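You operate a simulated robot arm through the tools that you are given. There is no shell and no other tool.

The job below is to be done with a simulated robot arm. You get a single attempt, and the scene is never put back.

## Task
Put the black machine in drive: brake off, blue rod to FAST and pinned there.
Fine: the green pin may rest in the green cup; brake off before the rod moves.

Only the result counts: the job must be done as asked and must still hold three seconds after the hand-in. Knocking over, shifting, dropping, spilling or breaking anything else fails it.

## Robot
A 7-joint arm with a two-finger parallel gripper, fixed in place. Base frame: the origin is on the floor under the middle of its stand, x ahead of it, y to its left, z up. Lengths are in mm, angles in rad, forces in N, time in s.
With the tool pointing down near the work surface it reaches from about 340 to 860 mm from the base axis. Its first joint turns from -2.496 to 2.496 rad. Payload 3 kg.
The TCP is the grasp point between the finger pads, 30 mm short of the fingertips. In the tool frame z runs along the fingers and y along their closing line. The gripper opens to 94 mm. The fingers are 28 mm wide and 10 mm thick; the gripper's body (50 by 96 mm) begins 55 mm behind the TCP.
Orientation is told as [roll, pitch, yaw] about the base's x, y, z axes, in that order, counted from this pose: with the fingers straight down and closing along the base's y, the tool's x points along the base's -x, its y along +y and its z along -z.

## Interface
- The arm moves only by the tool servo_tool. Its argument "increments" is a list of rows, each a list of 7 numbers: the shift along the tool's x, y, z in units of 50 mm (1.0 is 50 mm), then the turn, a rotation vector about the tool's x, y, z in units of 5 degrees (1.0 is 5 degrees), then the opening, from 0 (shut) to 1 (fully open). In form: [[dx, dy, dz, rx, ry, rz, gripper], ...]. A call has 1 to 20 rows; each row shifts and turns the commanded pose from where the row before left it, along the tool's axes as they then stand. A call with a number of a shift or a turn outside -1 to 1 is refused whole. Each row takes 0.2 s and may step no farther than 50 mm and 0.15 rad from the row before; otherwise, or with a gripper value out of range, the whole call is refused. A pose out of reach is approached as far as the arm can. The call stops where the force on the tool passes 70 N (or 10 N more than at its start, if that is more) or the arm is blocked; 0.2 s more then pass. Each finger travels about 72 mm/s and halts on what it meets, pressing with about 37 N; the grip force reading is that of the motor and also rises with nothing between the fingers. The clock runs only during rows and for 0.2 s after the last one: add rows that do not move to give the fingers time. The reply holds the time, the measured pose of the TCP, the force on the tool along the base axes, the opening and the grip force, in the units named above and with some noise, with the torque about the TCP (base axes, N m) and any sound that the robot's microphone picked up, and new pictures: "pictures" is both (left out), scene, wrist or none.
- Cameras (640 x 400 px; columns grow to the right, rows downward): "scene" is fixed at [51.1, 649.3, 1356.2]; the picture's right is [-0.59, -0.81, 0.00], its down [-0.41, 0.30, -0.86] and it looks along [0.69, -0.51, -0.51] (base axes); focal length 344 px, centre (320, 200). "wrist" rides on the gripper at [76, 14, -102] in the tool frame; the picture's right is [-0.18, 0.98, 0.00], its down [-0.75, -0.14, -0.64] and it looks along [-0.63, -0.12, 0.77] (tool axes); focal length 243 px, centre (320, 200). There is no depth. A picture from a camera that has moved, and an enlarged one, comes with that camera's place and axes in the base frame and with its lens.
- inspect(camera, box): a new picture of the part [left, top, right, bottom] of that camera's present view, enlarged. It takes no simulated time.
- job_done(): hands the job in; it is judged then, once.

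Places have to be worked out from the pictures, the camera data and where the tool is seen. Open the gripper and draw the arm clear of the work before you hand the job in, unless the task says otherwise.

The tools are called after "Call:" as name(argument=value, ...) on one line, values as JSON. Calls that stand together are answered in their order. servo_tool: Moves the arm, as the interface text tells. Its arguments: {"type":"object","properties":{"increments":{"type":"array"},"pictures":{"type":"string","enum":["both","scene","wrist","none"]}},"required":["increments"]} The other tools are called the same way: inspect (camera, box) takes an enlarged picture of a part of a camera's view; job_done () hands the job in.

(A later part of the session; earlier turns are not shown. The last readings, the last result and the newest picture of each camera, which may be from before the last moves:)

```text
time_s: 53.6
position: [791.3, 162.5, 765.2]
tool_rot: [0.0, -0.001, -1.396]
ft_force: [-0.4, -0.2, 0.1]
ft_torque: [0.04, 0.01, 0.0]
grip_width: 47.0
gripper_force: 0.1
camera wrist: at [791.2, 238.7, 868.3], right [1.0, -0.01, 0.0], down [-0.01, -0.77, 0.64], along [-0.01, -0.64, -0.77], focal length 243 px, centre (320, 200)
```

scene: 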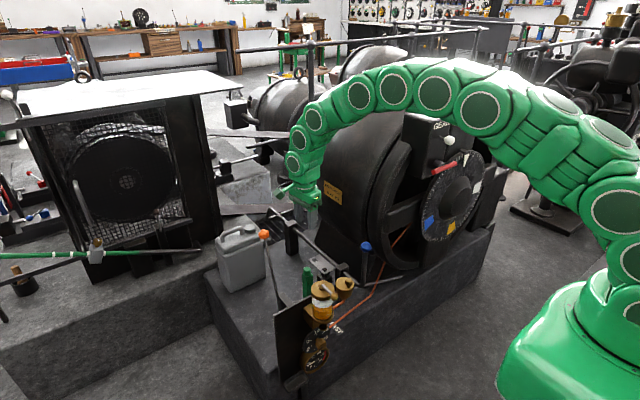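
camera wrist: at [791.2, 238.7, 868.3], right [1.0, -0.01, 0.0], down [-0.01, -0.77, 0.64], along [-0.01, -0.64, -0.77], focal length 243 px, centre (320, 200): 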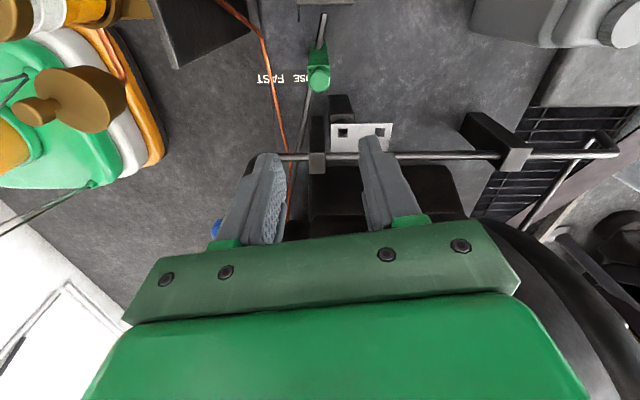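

This view shows the rod and both plate holes well. I finish the yaw and move over the blue knob at (670, 12), keeping high.

Call:
servo_tool(increments=[[0, 0, 0, 0, 0, 1, 0.85], [0, 0, 0, 0, 0, 1, 0.85], [-0.7, -0.605, 0, 0, 0, 0, 0.85], [-0.7, -0.605, 0, 0, 0, 0, 0.85], [-0.7, -0.605, 0, 0, 0, 0, 0.85], [-0.7, -0.605, 0, 0, 0, 0, 0.85], [0, 0, 0, 0, 0, 0, 0.85]], pictures="both")

Call:
inspect(camera="scene", box=[320, 180, 420, 280])

```text
time_s: 55.2
position: [671.6, 20.6, 768.4]
tool_rot: [0.003, -0.001, -1.57]
ft_force: [0.2, 0.0, 0.1]
ft_torque: [0.03, 0.0, 0.0]
grip_width: 80.0
gripper_force: 0.0
camera wrist: at [684.7, 95.4, 871.7], right [0.98, -0.18, 0.0], down [-0.14, -0.75, 0.64], along [-0.12, -0.63, -0.77], focal length 243 px, centre (320, 200)
```

scene: 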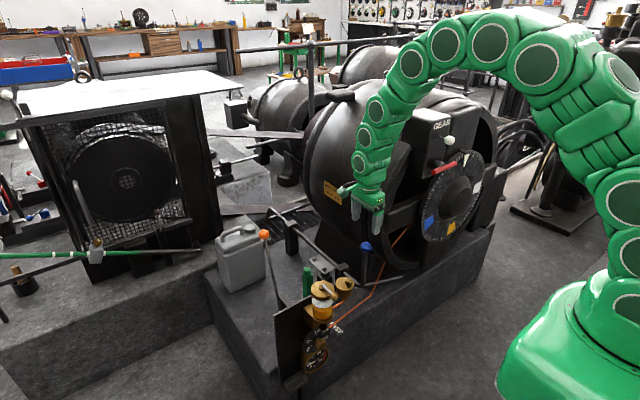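
wrist: 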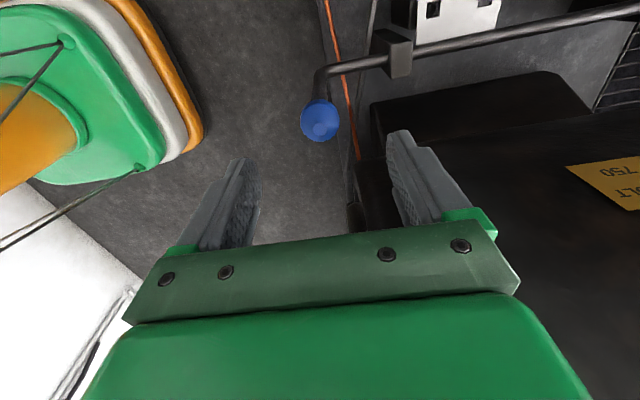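

```text
4.00 times, centred on (370, 230) of scene
camera zoom: at [51.1, 649.3, 1356.2], right [-0.59, -0.81, 0.0], down [-0.41, 0.3, -0.86], along [0.69, -0.51, -0.51], focal length 1375 px, centre (120, 80)
```

zoom: 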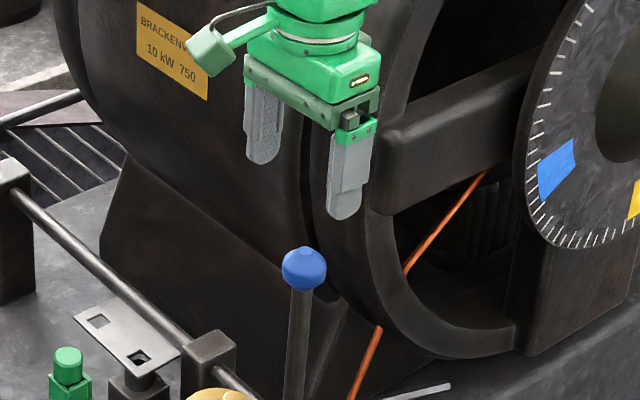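

The blue knob triangulates to (669.5, 13, 663). I center over it and descend to straddle it along x.

Call:
servo_tool(increments=[[-0.152, -0.04, 0.4, 0, 0, 0, 0.85], [0, 0, 0.8, 0, 0, 0, 0.85], [0, 0, 0.8, 0, 0, 0, 0.85], [0, 0, 0, 0, 0, 0, 0.85]], pictures="both")

Call:
inspect(camera="scene", box=[320, 180, 420, 280])

```text
time_s: 56.2
position: [669.0, 12.9, 664.6]
tool_rot: [0.002, -0.001, -1.572]
ft_force: [-0.3, -0.2, 0.5]
ft_torque: [0.01, 0.0, 0.05]
grip_width: 79.8
gripper_force: 0.1
camera wrist: at [681.5, 89.3, 768.7], right [0.98, -0.18, 0.0], down [-0.14, -0.75, 0.64], along [-0.12, -0.63, -0.77], focal length 243 px, centre (320, 200)
```

scene: 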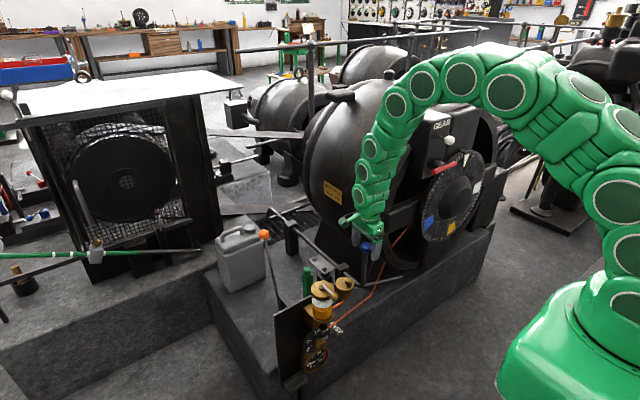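
wrist: 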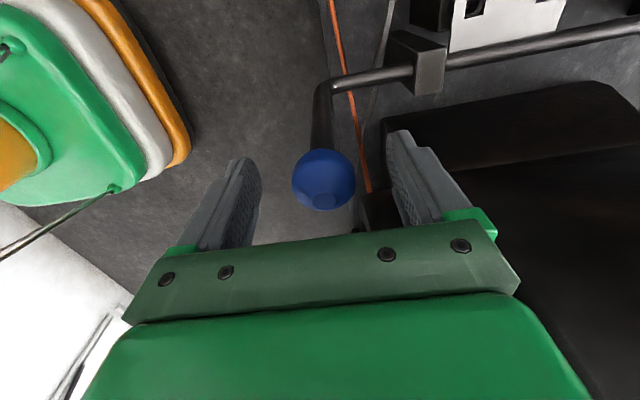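

```text
4.00 times, centred on (370, 230) of scene
camera zoom: at [51.1, 649.3, 1356.2], right [-0.59, -0.81, 0.0], down [-0.41, 0.3, -0.86], along [0.69, -0.51, -0.51], focal length 1375 px, centre (120, 80)
```

zoom: 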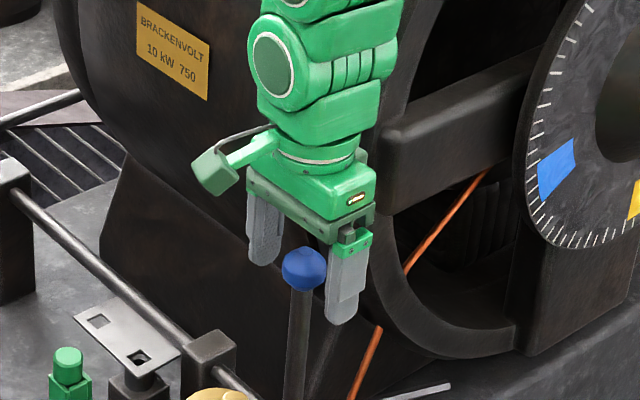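

The knob is between the fingers (2 mm to +x). I trim and close on it.

Call:
servo_tool(increments=[[0, 0.03, 0.04, 0, 0, 0, 0.7], [0, 0, 0, 0, 0, 0, 0.5], [0, 0, 0, 0, 0, 0, 0.3], [0, 0, 0, 0, 0, 0, 0.3], [0, 0, 0, 0, 0, 0, 0.3]], pictures="wrist")

Call:
inspect(camera="scene", box=[310, 240, 360, 290])

```text
time_s: 57.4
position: [669.5, 12.9, 664.0]
tool_rot: [0.002, -0.001, -1.571]
ft_force: [6.1, 1.5, -1.5]
ft_torque: [-0.05, -0.21, 0.1]
grip_width: 35.5
gripper_force: 45.1
camera wrist: at [682.5, 88.8, 767.1], right [0.98, -0.18, 0.0], down [-0.14, -0.75, 0.64], along [-0.12, -0.63, -0.77], focal length 243 px, centre (320, 200)
```

wrist: 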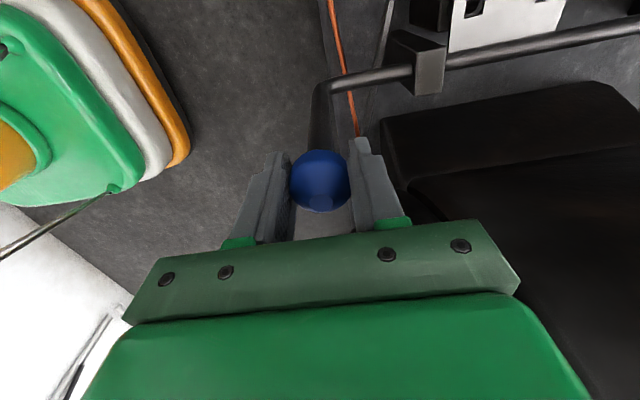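

```text
8.00 times, centred on (335, 265) of scene
camera zoom: at [51.1, 649.3, 1356.2], right [-0.59, -0.81, 0.0], down [-0.41, 0.3, -0.86], along [0.69, -0.51, -0.51], focal length 2750 px, centre (200, -320)
```

zoom: 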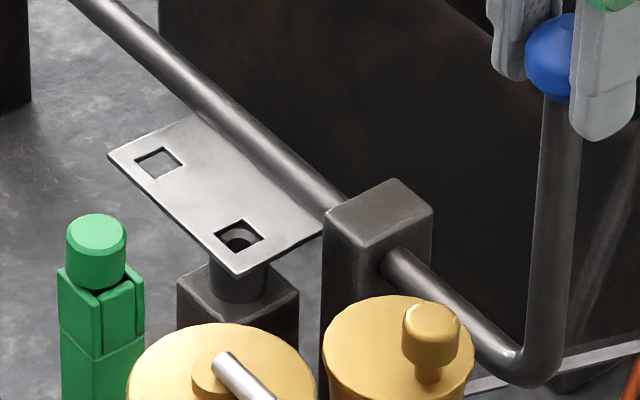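

Knob gripped (35.5 mm). From the scene view the two holes are about 65–66 mm apart, so the rod must come that far in -x. I pull 10 mm first to feel the resistance.

Call:
servo_tool(increments=[[0, -0.1, 0, 0, 0, 0, 0.3], [0, -0.1, 0, 0, 0, 0, 0.3], [0, 0, 0, 0, 0, 0, 0.3]], pictures="none")

Call:
inspect(camera="scene", box=[310, 240, 360, 290])

```text
time_s: 58.2
position: [658.3, 12.8, 662.4]
tool_rot: [0.001, -0.001, -1.572]
ft_force: [4.6, -1.1, 14.5]
ft_torque: [0.18, -0.18, -0.21]
grip_width: 35.7
gripper_force: 45.5
```

```text
8.00 times, centred on (335, 265) of scene
camera zoom: at [51.1, 649.3, 1356.2], right [-0.59, -0.81, 0.0], down [-0.41, 0.3, -0.86], along [0.69, -0.51, -0.51], focal length 2750 px, centre (200, -320)
```

zoom: 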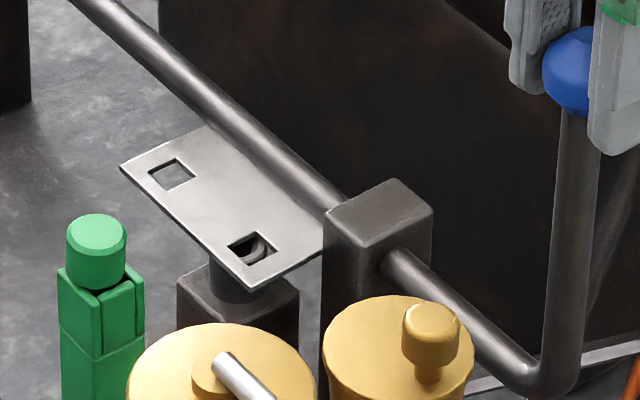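

The rod slides with about 5 N, and the plate moved as expected. I continue in steps, watching the force and the plate near the bracket.

Call:
servo_tool(increments=[[0, -0.15, -0.01, 0, 0, 0, 0.3], [0, -0.15, 0, 0, 0, 0, 0.3], [0, -0.15, 0, 0, 0, 0, 0.3], [0, 0, 0, 0, 0, 0, 0.3]], pictures="none")

Call:
inspect(camera="scene", box=[310, 240, 360, 290])

```text
time_s: 59.2
position: [635.7, 12.8, 664.4]
tool_rot: [0.0, 0.0, -1.571]
ft_force: [6.2, -21.0, -18.0]
ft_torque: [-0.01, -0.22, -0.11]
grip_width: 35.1
gripper_force: 44.9
```

```text
8.00 times, centred on (335, 265) of scene
camera zoom: at [51.1, 649.3, 1356.2], right [-0.59, -0.81, 0.0], down [-0.41, 0.3, -0.86], along [0.69, -0.51, -0.51], focal length 2750 px, centre (200, -320)
```

zoom: 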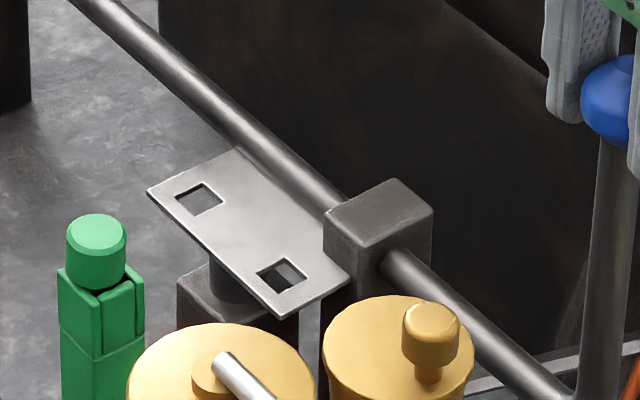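

Halfway (about 33 mm) and free, with the plate passing beside the bracket. I continue 22 mm more.

Call:
servo_tool(increments=[[-0.015, -0.15, 0.01, 0, 0, 0, 0.3], [0, -0.15, 0, 0, 0, 0, 0.3], [0, -0.14, 0, 0, 0, 0, 0.3], [0, 0, 0, 0, 0, 0, 0.3]], pictures="none")

Call:
inspect(camera="scene", box=[310, 240, 360, 290])

```text
time_s: 60.2
position: [615.1, 13.6, 663.9]
tool_rot: [0.0, 0.001, -1.57]
ft_force: [1.7, 32.1, 10.2]
ft_torque: [0.45, 0.1, 0.04]
grip_width: 35.5
gripper_force: 44.2
```

```text
8.00 times, centred on (335, 265) of scene
camera zoom: at [51.1, 649.3, 1356.2], right [-0.59, -0.81, 0.0], down [-0.41, 0.3, -0.86], along [0.69, -0.51, -0.51], focal length 2750 px, centre (200, -320)
```

zoom: 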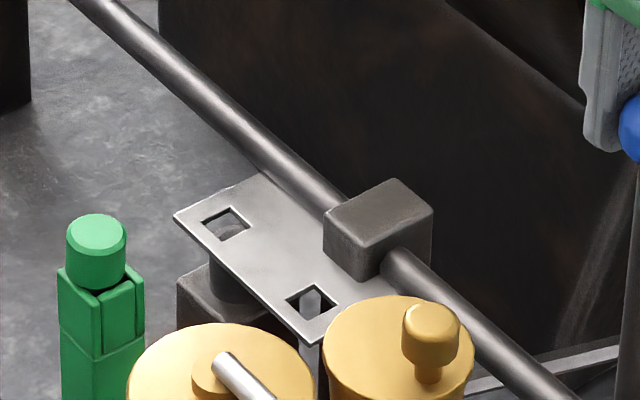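

The far hole is about 11 mm short of the boss. I pull 9 mm more and re-check, trimming the y offset.

Call:
servo_tool(increments=[[0.015, -0.09, 0, 0, 0, 0, 0.3], [0, -0.09, 0, 0, 0, 0, 0.3], [0, 0, 0, 0, 0, 0, 0.3]], pictures="wrist")

Call:
inspect(camera="scene", box=[320, 250, 350, 280])

```text
time_s: 61.0
position: [606.5, 12.7, 663.3]
tool_rot: [0.004, 0.001, -1.574]
ft_force: [7.3, -9.6, 18.4]
ft_torque: [-0.46, -0.42, 0.03]
grip_width: 35.4
gripper_force: 45.1
camera wrist: at [620.0, 88.8, 767.0], right [0.98, -0.19, 0.0], down [-0.14, -0.75, 0.64], along [-0.12, -0.63, -0.77], focal length 243 px, centre (320, 200)
```

wrist: 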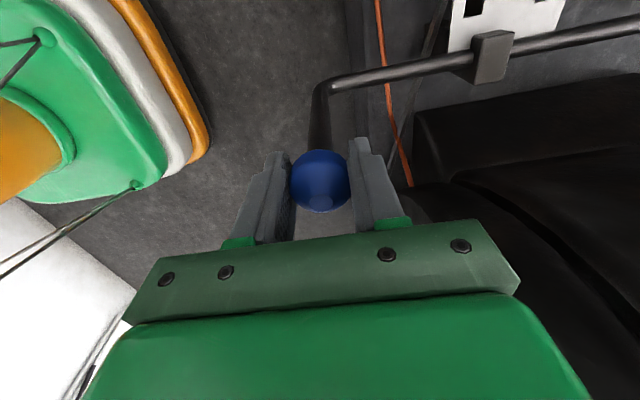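

```text
13.33 times, centred on (335, 265) of scene
camera zoom: at [51.1, 649.3, 1356.2], right [-0.59, -0.81, 0.0], down [-0.41, 0.3, -0.86], along [0.69, -0.51, -0.51], focal length 4583 px, centre (120, -667)
```

zoom: 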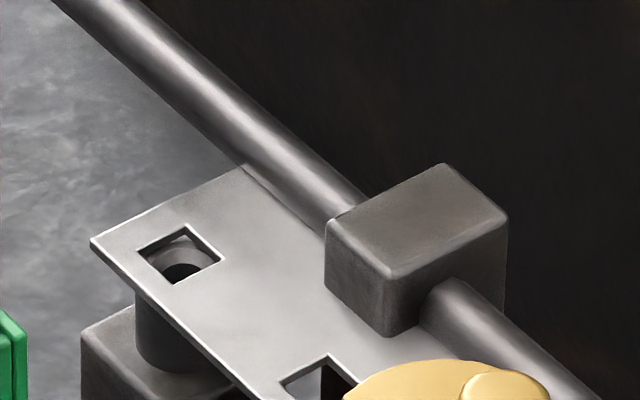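

The far hole is within about 2.5 mm of where the near hole was when pinned. I pull the last 2.5 mm and compare again.

Call:
servo_tool(increments=[[-0.005, -0.05, 0, 0, 0, 0, 0.3], [0, 0, 0, 0, 0, 0, 0.3], [0, 0, 0, 0, 0, 0, 0.3]], pictures="none")

Call:
inspect(camera="scene", box=[320, 250, 350, 280])

```text
time_s: 61.8
position: [603.7, 12.4, 663.0]
tool_rot: [0.005, 0.0, -1.572]
ft_force: [20.8, -28.9, 5.3]
ft_torque: [-0.42, -0.33, -0.14]
grip_width: 35.2
gripper_force: 45.2
```

```text
13.33 times, centred on (335, 265) of scene
camera zoom: at [51.1, 649.3, 1356.2], right [-0.59, -0.81, 0.0], down [-0.41, 0.3, -0.86], along [0.69, -0.51, -0.51], focal length 4583 px, centre (120, -667)
```

zoom: 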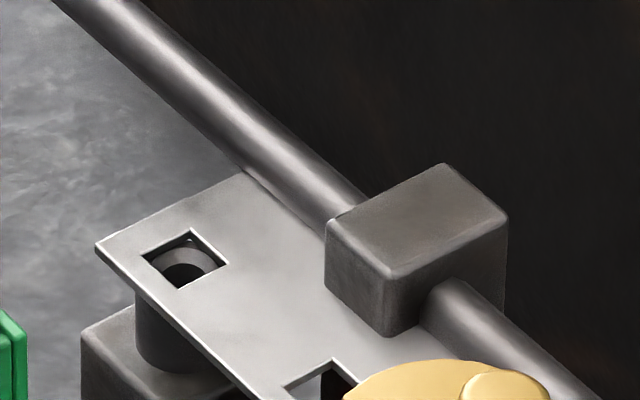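

The far hole center is now at the same image spot the near hole had when pinned, and the x-force is rising as if at the stop. I release the knob gently and lift away straight up.

Call:
servo_tool(increments=[[0.01, 0.01, 0, 0, 0, 0, 0.3], [0, 0, 0, 0, 0, 0, 0.5], [0, 0, 0, 0, 0, 0, 0.7], [0, 0, 0, 0, 0, 0, 0.85], [0, 0, 0, 0, 0, 0, 0.85], [0, 0, -0.5, 0, 0, 0, 0.85], [0, 0, -0.9, 0, 0, 0, 0.85], [0, 0, -0.9, 0, 0, 0, 0.85], [0, 0, 0, 0, 0, 0, 0.85]], pictures="both")

Call:
inspect(camera="scene", box=[320, 250, 350, 280])

```text
time_s: 63.8
position: [604.8, 16.9, 779.6]
tool_rot: [0.0, 0.001, -1.571]
ft_force: [0.0, 0.7, -0.9]
ft_torque: [0.0, -0.01, -0.01]
grip_width: 79.7
gripper_force: 0.1
camera wrist: at [618.0, 93.0, 882.8], right [0.98, -0.18, 0.0], down [-0.14, -0.75, 0.64], along [-0.12, -0.63, -0.77], focal length 243 px, centre (320, 200)
```

scene: 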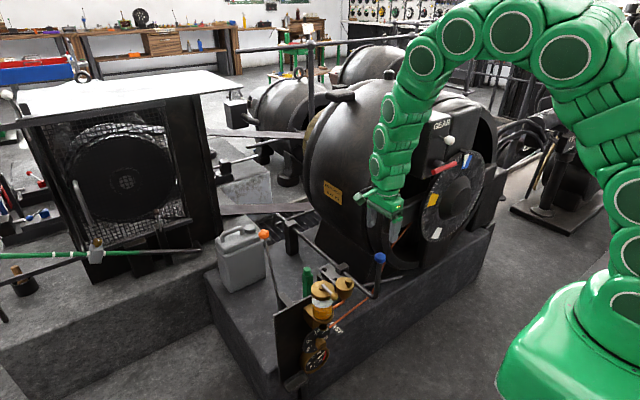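
wrist: 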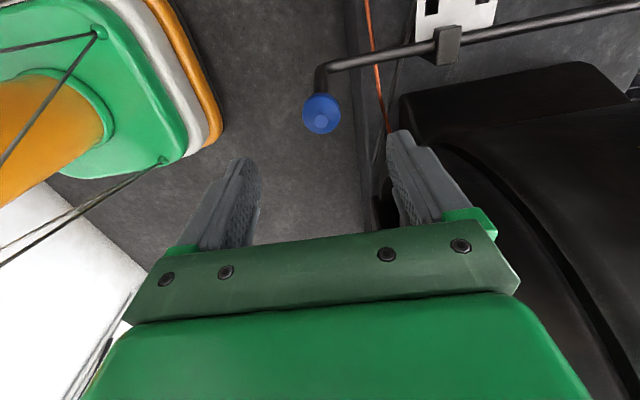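

```text
13.33 times, centred on (335, 265) of scene
camera zoom: at [51.1, 649.3, 1356.2], right [-0.59, -0.81, 0.0], down [-0.41, 0.3, -0.86], along [0.69, -0.51, -0.51], focal length 4583 px, centre (120, -667)
```

zoom: 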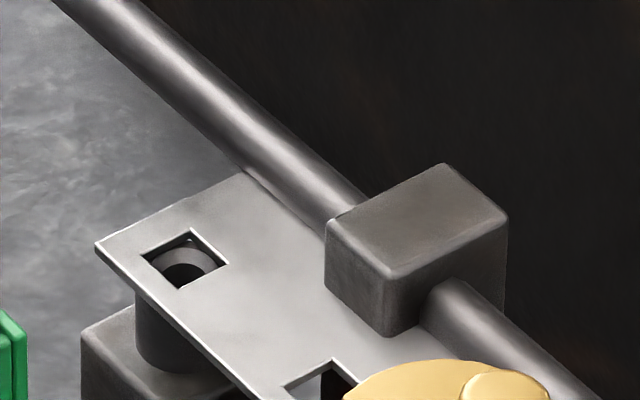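

The rod holds, and the dial on the machine has turned since the last pictures, which suggests the brake is off and drive is engaging. Now I move to +y clear of the wheel and yaw back toward 0 to fetch the pin.

Call:
servo_tool(increments=[[0.7, 0, 0, 0, 0, 0, 0.5], [0.7, 0, 0, 0, 0, 0, 0.5], [0.7, 0, 0, 0, 0, -1, 0.5], [0, 0, 0, 0, 0, -1, 0.5], [0, 0, 0, 0, 0, -1, 0.5], [0, 0, 0, 0, 0, -1, 0.5], [0, 0, 0, 0, 0, -1, 0.5], [0, 0, 0, 0, 0, -1, 0.5], [0, 0, 0, 0, 0, -1, 0.5], [0, 0, 0, 0, 0, -1, 0.5], [0, 0, 0, 0, 0, -1, 0.5], [0, 0, 0, 0, 0, -1, 0.5], [0, 0, 0, 0, 0, -1, 0.5], [0, 0, 0, 0, 0, -1, 0.5], [0, 0, 0, 0, 0, -1, 0.5], [0, 0, 0, 0, 0, -1, 0.5], [0, 0, 0, 0, 0, -1, 0.5], [0, 0, 0, 0, 0, -1, 0.5], [0, 0, 0, 0, 0, -1, 0.5], [0, 0, 0, 0, 0, -1, 0.5]], pictures="both")

```text
time_s: 68.0
position: [604.8, 118.8, 777.4]
tool_rot: [0.0, -0.001, 0.0]
ft_force: [0.1, 0.3, 0.8]
ft_torque: [0.03, 0.01, -0.02]
grip_width: 47.0
gripper_force: 0.0
camera wrist: at [527.0, 132.7, 881.8], right [0.18, 0.98, 0.0], down [0.75, -0.14, 0.64], along [0.63, -0.12, -0.77], focal length 243 px, centre (320, 200)
```

scene: 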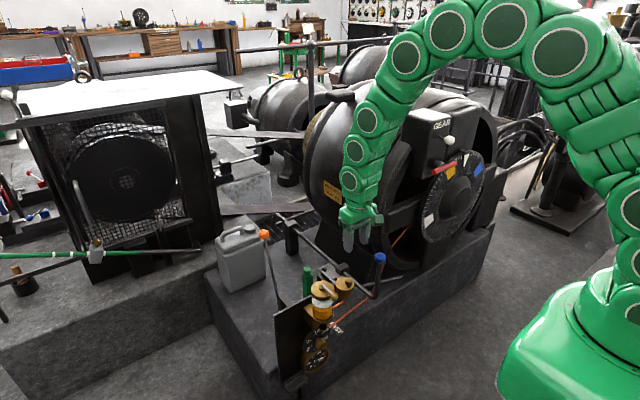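
wrist: 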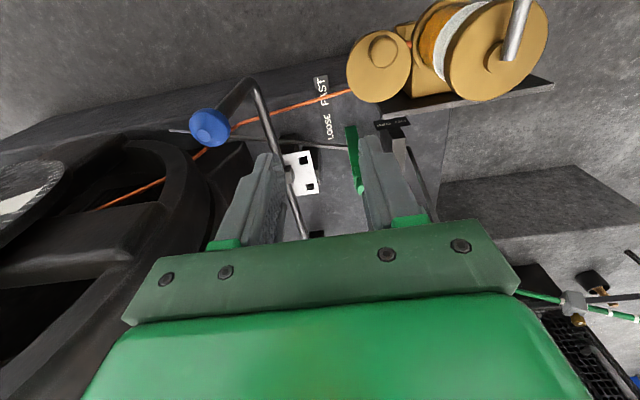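

The dial keeps turning, so the machine is running, and I must keep clear of the wheel. I move over the green cup to pick the pin up again.

Call:
servo_tool(increments=[[-0.748, 0.172, 0, 0, 0, 0, 0.5], [-0.748, 0.172, 0.3, 0, 0, 0, 0.5], [-0.748, 0.172, 0.5, 0, 0, 0, 0.5], [-0.748, 0.172, 0.57, 0, 0, 0, 0.5], [-0.748, 0.172, 0.57, 0, 0, 0, 0.5], [0, 0, 0, 0, 0, 0, 0.5]], pictures="wrist")

Call:
inspect(camera="wrist", box=[200, 40, 380, 180])

Call:
inspect(camera="scene", box=[290, 230, 350, 290])

```text
time_s: 69.4
position: [790.3, 162.5, 680.3]
tool_rot: [0.001, 0.001, -0.003]
ft_force: [0.9, 0.3, -0.2]
ft_torque: [0.01, 0.02, 0.0]
grip_width: 47.1
gripper_force: 0.1
camera wrist: at [712.8, 176.0, 784.1], right [0.19, 0.98, 0.0], down [0.75, -0.14, 0.64], along [0.63, -0.12, -0.77], focal length 243 px, centre (320, 200)
```

wrist: 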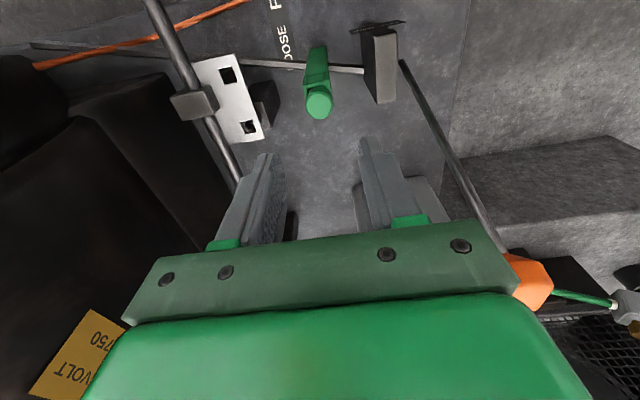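

```text
2.86 times, centred on (290, 110) of wrist
camera zoom: at [712.8, 176.0, 784.1], right [0.19, 0.98, 0.0], down [0.75, -0.14, 0.64], along [0.63, -0.12, -0.77], focal length 693 px, centre (406, 457)
```

zoom: 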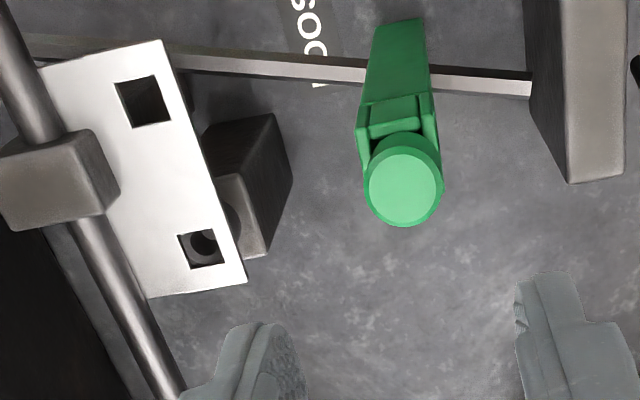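

```text
6.67 times, centred on (320, 260) of scene
camera zoom: at [51.1, 649.3, 1356.2], right [-0.59, -0.81, 0.0], down [-0.41, 0.3, -0.86], along [0.69, -0.51, -0.51], focal length 2291 px, centre (320, -200)
```

zoom: 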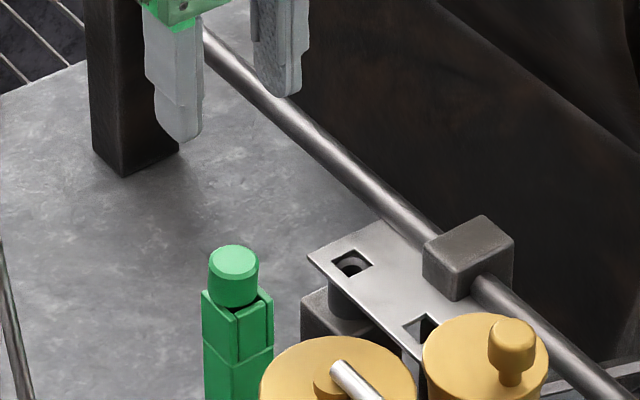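

The pin head is at about (790, 161), almost directly below. I descend to just above it, then re-check.

Call:
servo_tool(increments=[[0, -0.02, 0.6, 0, 0, 0, 0.5], [0, 0, 0.6, 0, 0, 0, 0.5], [0, 0, 0.5, 0, 0, 0, 0.5], [0, 0, 0, 0, 0, 0, 0.5]], pictures="wrist")

Call:
inspect(camera="wrist", box=[240, 70, 400, 210])

Call:
inspect(camera="scene", box=[290, 230, 340, 280])

```text
time_s: 70.4
position: [791.3, 162.7, 596.6]
tool_rot: [0.0, -0.002, -0.001]
ft_force: [0.5, -0.3, -0.1]
ft_torque: [0.0, 0.0, 0.0]
grip_width: 46.9
gripper_force: 0.1
camera wrist: at [712.8, 175.9, 699.1], right [0.18, 0.98, 0.0], down [0.75, -0.14, 0.64], along [0.63, -0.12, -0.77], focal length 243 px, centre (320, 200)
```

wrist: 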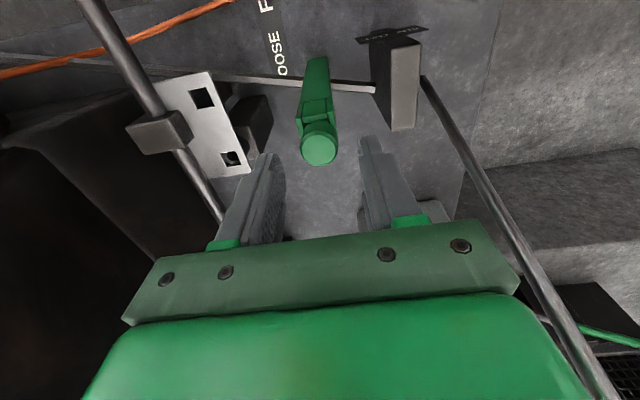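

```text
2.86 times, centred on (320, 140) of wrist
camera zoom: at [712.8, 175.9, 699.1], right [0.18, 0.98, 0.0], down [0.75, -0.14, 0.64], along [0.63, -0.12, -0.77], focal length 693 px, centre (320, 371)
```

zoom: 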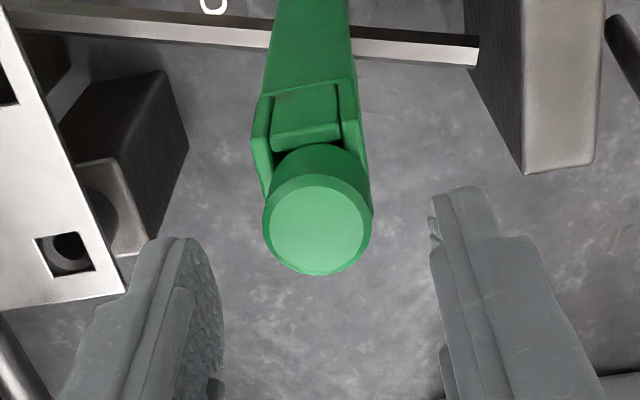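

```text
8.00 times, centred on (315, 255) of scene
camera zoom: at [51.1, 649.3, 1356.2], right [-0.59, -0.81, 0.0], down [-0.41, 0.3, -0.86], along [0.69, -0.51, -0.51], focal length 2750 px, centre (360, -240)
```

zoom: 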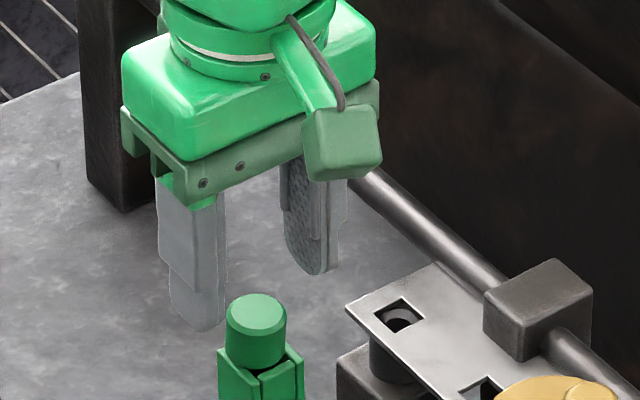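

Centered. I descend the last 22 mm and close on the head.

Call:
servo_tool(increments=[[0.01, 0, 0.22, 0, 0, 0, 0.5], [0, 0, 0.22, 0, 0, 0, 0.5], [0, 0, 0, 0, 0, 0, 0.5], [0, 0, 0, 0, 0, 0, 0.35], [0, 0, 0, 0, 0, 0, 0.2], [0, 0, 0, 0, 0, 0, 0.2], [0, 0, 0, 0, 0, 0, 0.2]], pictures="wrist")

Call:
inspect(camera="scene", box=[290, 240, 340, 290])

```text
time_s: 72.0
position: [788.9, 162.8, 573.9]
tool_rot: [0.001, -0.002, 0.001]
ft_force: [-0.9, 0.0, -0.2]
ft_torque: [-0.01, -0.01, 0.03]
grip_width: 24.8
gripper_force: 37.3
camera wrist: at [711.8, 176.4, 676.6], right [0.18, 0.98, 0.0], down [0.75, -0.14, 0.64], along [0.63, -0.12, -0.77], focal length 243 px, centre (320, 200)
```

wrist: 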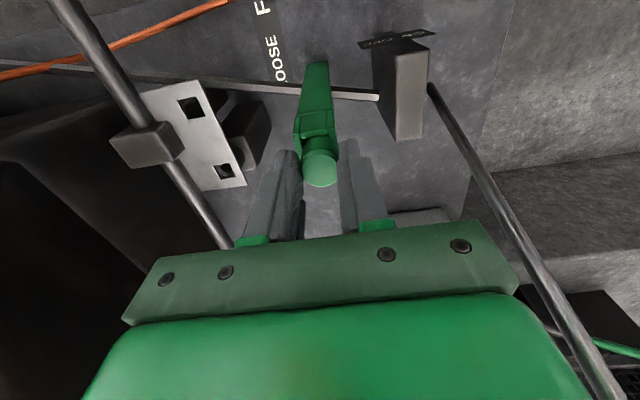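

```text
8.00 times, centred on (315, 265) of scene
camera zoom: at [51.1, 649.3, 1356.2], right [-0.59, -0.81, 0.0], down [-0.41, 0.3, -0.86], along [0.69, -0.51, -0.51], focal length 2750 px, centre (360, -320)
```

zoom: 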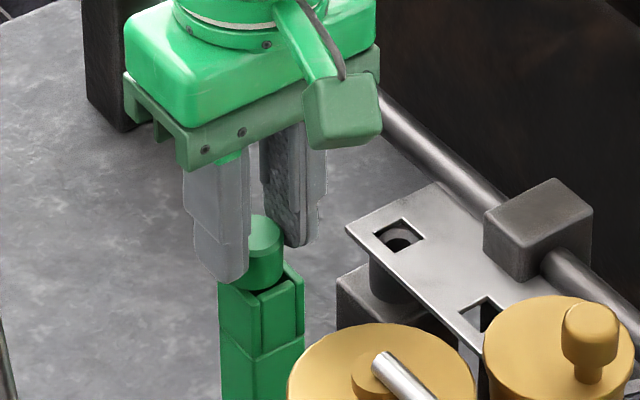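

Gripped at 24.8 mm. I lift straight out of the cup and inspect how the pin sits in the fingers.

Call:
servo_tool(increments=[[0, 0, -0.2, 0, 0, 0, 0.2], [0, 0, -0.4, 0, 0, 0, 0.2], [0, 0, -0.4, 0, 0, 0, 0.2], [0, 0, -0.4, 0, 0, 0, 0.2], [0, 0, 0, 0, 0, 0, 0.2]], pictures="wrist")

Call:
inspect(camera="scene", box=[290, 220, 340, 270])

Call:
inspect(camera="wrist", box=[260, 80, 380, 200])

```text
time_s: 73.2
position: [790.7, 160.1, 643.5]
tool_rot: [0.0, -0.001, 0.002]
ft_force: [0.7, 0.4, -1.1]
ft_torque: [0.01, 0.01, 0.01]
grip_width: 24.4
gripper_force: 37.4
camera wrist: at [713.3, 175.1, 746.9], right [0.18, 0.98, 0.0], down [0.75, -0.14, 0.64], along [0.63, -0.12, -0.77], focal length 243 px, centre (320, 200)
```

wrist: 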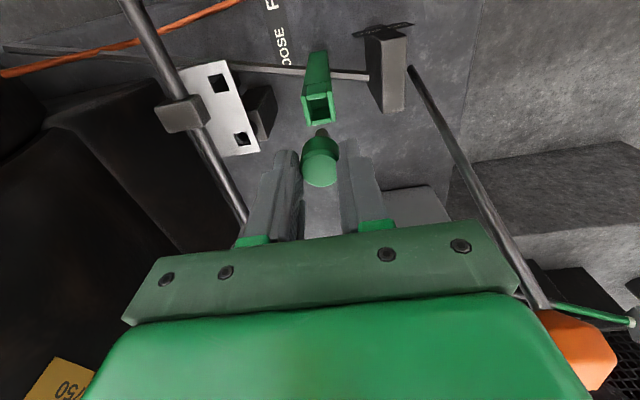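

```text
8.00 times, centred on (315, 245) of scene
camera zoom: at [51.1, 649.3, 1356.2], right [-0.59, -0.81, 0.0], down [-0.41, 0.3, -0.86], along [0.69, -0.51, -0.51], focal length 2750 px, centre (360, -160)
```

zoom: 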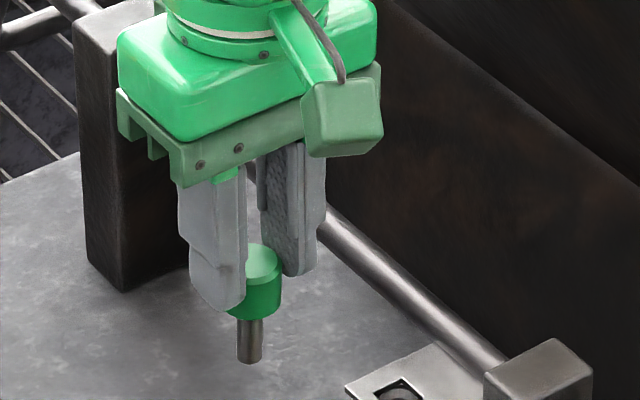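

```text
3.33 times, centred on (320, 140) of wrist
camera zoom: at [713.3, 175.1, 746.9], right [0.18, 0.98, 0.0], down [0.75, -0.14, 0.64], along [0.63, -0.12, -0.77], focal length 809 px, centre (320, 400)
```

zoom: 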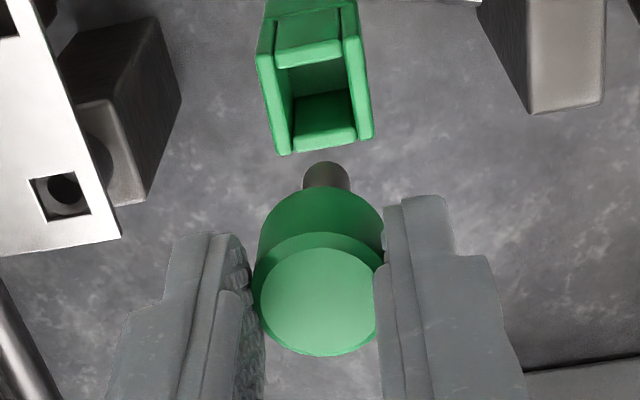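

The pin is out of the cup but looks slightly tilted in the fingers. I zoom in to measure the tilt before inserting.

Call:
inspect(camera="scene", box=[310, 245, 332, 267])

Call:
inspect(camera="wrist", box=[295, 120, 345, 195])

```text
16.00 times, centred on (321, 256) of scene
camera zoom: at [51.1, 649.3, 1356.2], right [-0.59, -0.81, 0.0], down [-0.41, 0.3, -0.86], along [0.69, -0.51, -0.51], focal length 5499 px, centre (304, -696)
```

zoom: 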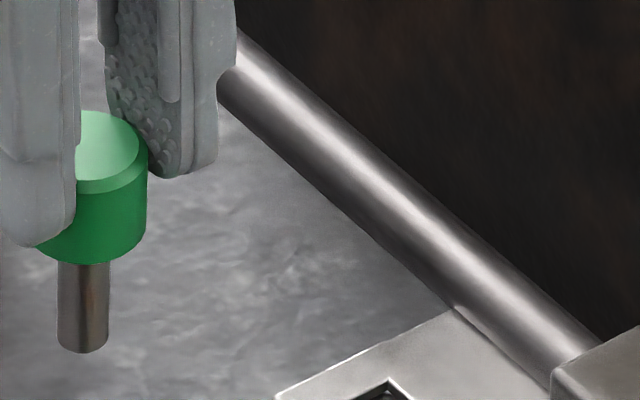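

```text
5.33 times, centred on (320, 158) of wrist
camera zoom: at [713.3, 175.1, 746.9], right [0.18, 0.98, 0.0], down [0.75, -0.14, 0.64], along [0.63, -0.12, -0.77], focal length 1294 px, centre (320, 427)
```

zoom: 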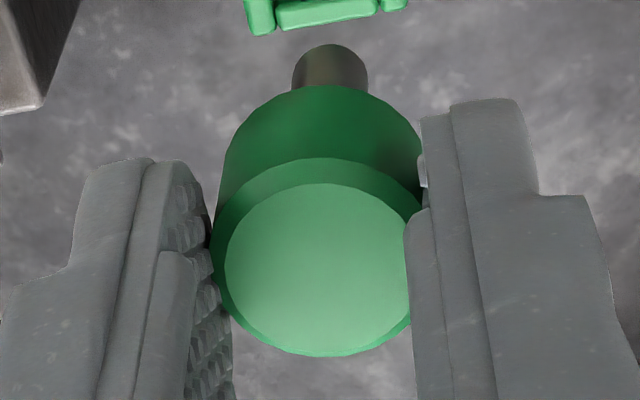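

The pin leans only about 1.8° (tip toward +y). I roll the tool slightly to make it vertical, then carry it above the far hole.

Call:
servo_tool(increments=[[0, 0, 0, 0.36, 0, 0, 0.2], [-0.255, -0.689, 0.12, 0, 0, 0, 0.2], [-0.255, -0.689, 0.12, 0, 0, 0, 0.2], [-0.255, -0.689, 0.12, 0, 0, 0, 0.2], [0, 0, 0, 0, 0, 0, 0.2]], pictures="wrist")

Call:
inspect(camera="scene", box=[315, 235, 355, 275])

Call:
inspect(camera="wrist", box=[270, 70, 370, 200])

```text
time_s: 74.4
position: [830.2, 59.2, 629.4]
tool_rot: [-0.031, -0.001, 0.0]
ft_force: [0.0, 0.2, -1.1]
ft_torque: [0.02, -0.02, -0.02]
grip_width: 24.5
gripper_force: 37.5
camera wrist: at [754.0, 76.0, 731.1], right [0.18, 0.98, -0.03], down [0.75, -0.12, 0.65], along [0.63, -0.14, -0.76], focal length 243 px, centre (320, 200)
```

wrist: 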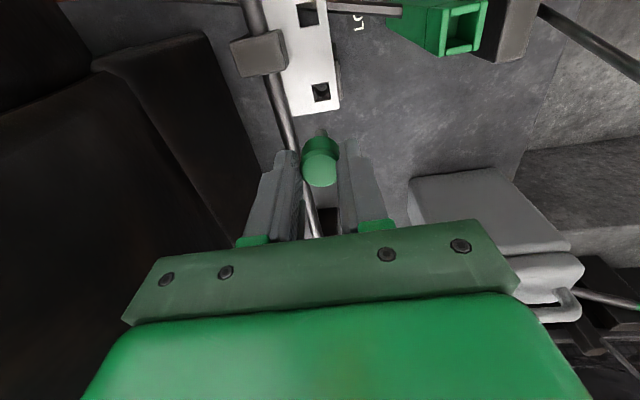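

```text
10.00 times, centred on (335, 255) of scene
camera zoom: at [51.1, 649.3, 1356.2], right [-0.59, -0.81, 0.0], down [-0.41, 0.3, -0.86], along [0.69, -0.51, -0.51], focal length 3437 px, centre (170, -350)
```

zoom: 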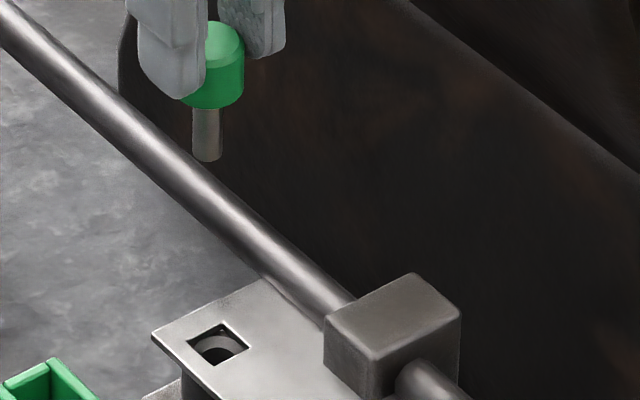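

```text
3.08 times, centred on (320, 135) of wrist
camera zoom: at [754.0, 76.0, 731.1], right [0.18, 0.98, -0.03], down [0.75, -0.12, 0.65], along [0.63, -0.14, -0.76], focal length 746 px, centre (320, 400)
```

zoom: 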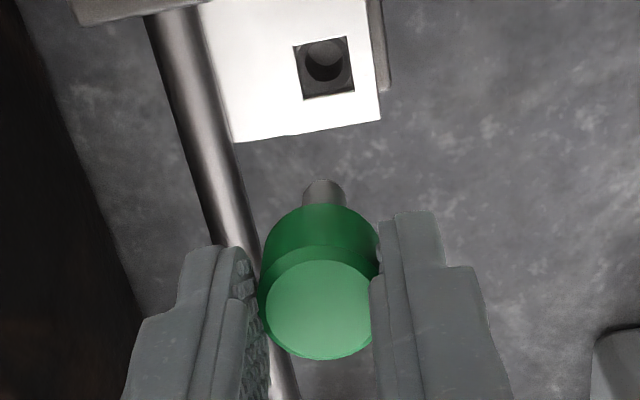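

The pin is vertical now. Comparing both views, the pin must shift about -3 mm in x and -2.6 mm in y to be over the boss hole, and lowering along the rolled tool axis gives about -2 mm of that y. I lower to just above the plate and re-check.

Call:
servo_tool(increments=[[0.06, -0.01, 0.4, 0, 0, 0, 0.2], [0, 0, 0.5, 0, 0, 0, 0.2], [0, 0, 0.46, 0, 0, 0, 0.2], [0, 0, 0, 0, 0, 0, 0.2]], pictures="wrist")

Call:
inspect(camera="scene", box=[322, 245, 352, 275])

Call:
inspect(camera="wrist", box=[270, 90, 370, 200])

```text
time_s: 75.4
position: [826.7, 54.7, 560.9]
tool_rot: [-0.032, 0.0, 0.0]
ft_force: [0.4, 0.8, -0.2]
ft_torque: [-0.02, 0.01, 0.0]
grip_width: 24.3
gripper_force: 36.8
camera wrist: at [749.3, 72.2, 664.7], right [0.18, 0.98, -0.03], down [0.75, -0.12, 0.65], along [0.63, -0.14, -0.76], focal length 243 px, centre (320, 200)
```

wrist: 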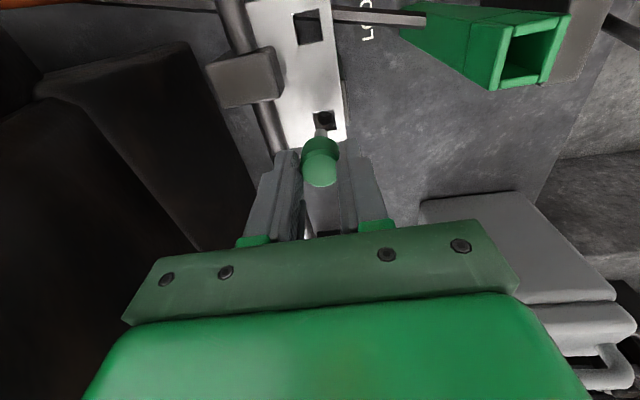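

```text
13.33 times, centred on (337, 260) of scene
camera zoom: at [51.1, 649.3, 1356.2], right [-0.59, -0.81, 0.0], down [-0.41, 0.3, -0.86], along [0.69, -0.51, -0.51], focal length 4583 px, centre (93, -600)
```

zoom: 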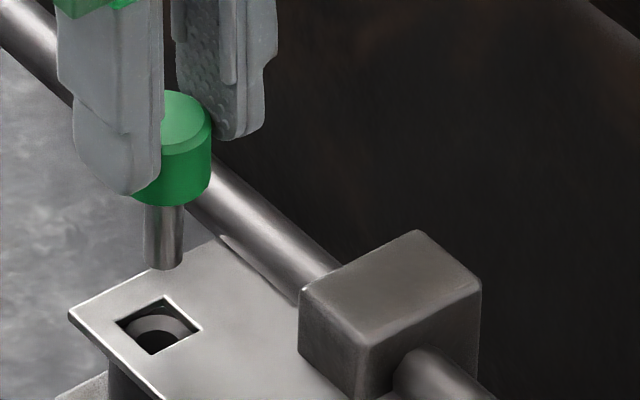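

```text
3.64 times, centred on (320, 145) of wrist
camera zoom: at [749.3, 72.2, 664.7], right [0.18, 0.98, -0.03], down [0.75, -0.12, 0.65], along [0.63, -0.14, -0.76], focal length 882 px, centre (320, 400)
```

zoom: 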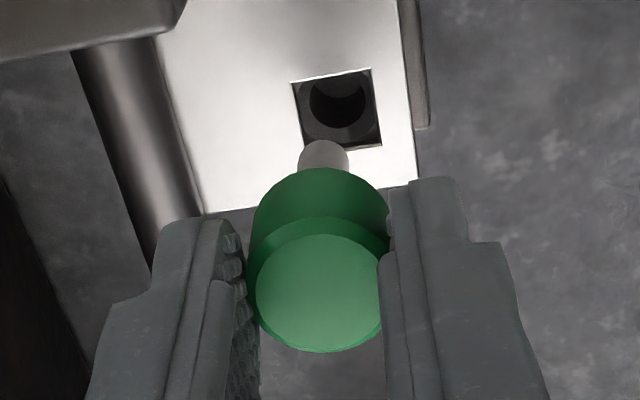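

The boss hole (about 13 mm) is visible through the plate, and the shank (10 mm) needs about +2.5 mm in y. I correct and lower 15 mm, still just above the plate.

Call:
servo_tool(increments=[[0.01, 0.056, 0.1, 0, 0, 0, 0.2], [0, 0, 0.2, 0, 0, 0, 0.2], [0, 0, 0, 0, 0, 0, 0.2]], pictures="wrist")

Call:
inspect(camera="scene", box=[322, 245, 352, 275])

Call:
inspect(camera="wrist", box=[280, 100, 360, 190])

```text
time_s: 76.2
position: [827.0, 56.7, 545.2]
tool_rot: [-0.033, 0.0, -0.001]
ft_force: [-0.6, 0.6, -1.1]
ft_torque: [-0.01, 0.0, -0.01]
grip_width: 24.6
gripper_force: 37.4
camera wrist: at [748.6, 74.6, 649.2], right [0.18, 0.98, -0.03], down [0.75, -0.12, 0.65], along [0.63, -0.14, -0.76], focal length 243 px, centre (320, 200)
```

wrist: 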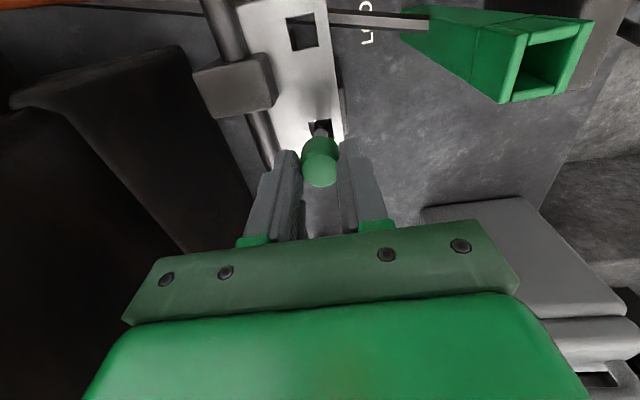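

```text
13.33 times, centred on (337, 260) of scene
camera zoom: at [51.1, 649.3, 1356.2], right [-0.59, -0.81, 0.0], down [-0.41, 0.3, -0.86], along [0.69, -0.51, -0.51], focal length 4583 px, centre (93, -600)
```

zoom: 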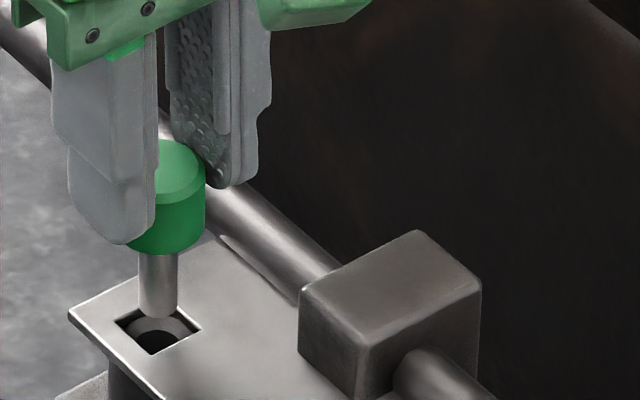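

```text
4.44 times, centred on (320, 145) of wrist
camera zoom: at [748.6, 74.6, 649.2], right [0.18, 0.98, -0.03], down [0.75, -0.12, 0.65], along [0.63, -0.14, -0.76], focal length 1078 px, centre (320, 444)
```

zoom: 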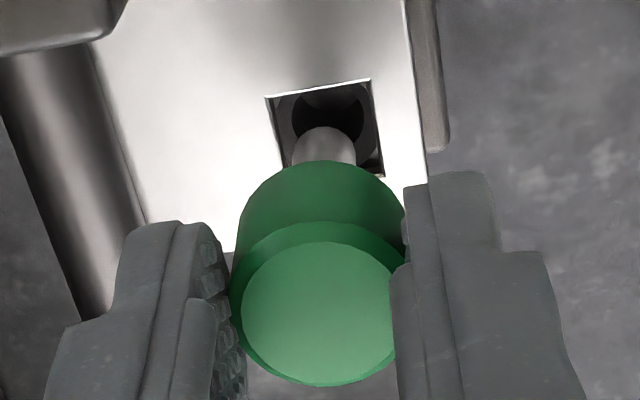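

The shank tip is aligned with the boss hole to within about 0.5 mm in both views. I lower in small steps, with a small y trim, watching for contact.

Call:
servo_tool(increments=[[0, 0.014, 0.08, 0, 0, 0, 0.2], [0, 0, 0.08, 0, 0, 0, 0.2], [0, 0, 0.06, 0, 0, 0, 0.2], [0, 0, 0, 0, 0, 0, 0.2]], pictures="wrist")

Call:
inspect(camera="scene", box=[322, 245, 352, 275])

Call:
inspect(camera="wrist", box=[280, 100, 360, 190])

```text
time_s: 77.2
position: [826.7, 58.4, 534.9]
tool_rot: [-0.03, -0.003, 0.0]
ft_force: [0.1, 0.7, -0.3]
ft_torque: [0.03, 0.04, 0.01]
grip_width: 24.5
gripper_force: 37.3
camera wrist: at [748.1, 75.8, 638.4], right [0.18, 0.98, -0.03], down [0.75, -0.12, 0.65], along [0.63, -0.14, -0.76], focal length 243 px, centre (320, 200)
```

wrist: 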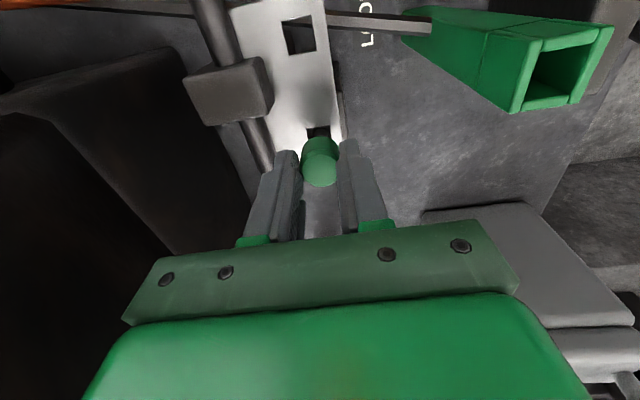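

```text
13.33 times, centred on (337, 260) of scene
camera zoom: at [51.1, 649.3, 1356.2], right [-0.59, -0.81, 0.0], down [-0.41, 0.3, -0.86], along [0.69, -0.51, -0.51], focal length 4583 px, centre (93, -600)
```

zoom: 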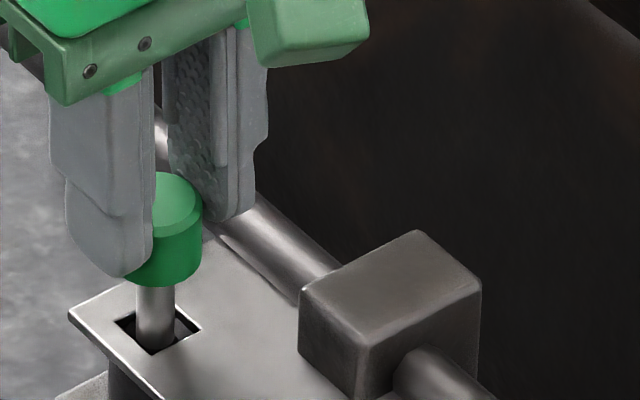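

```text
4.44 times, centred on (320, 145) of wrist
camera zoom: at [748.1, 75.8, 638.4], right [0.18, 0.98, -0.03], down [0.75, -0.12, 0.65], along [0.63, -0.14, -0.76], focal length 1078 px, centre (320, 444)
```

zoom: 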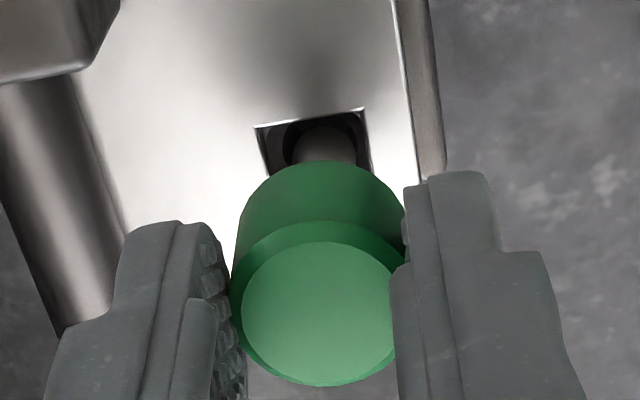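

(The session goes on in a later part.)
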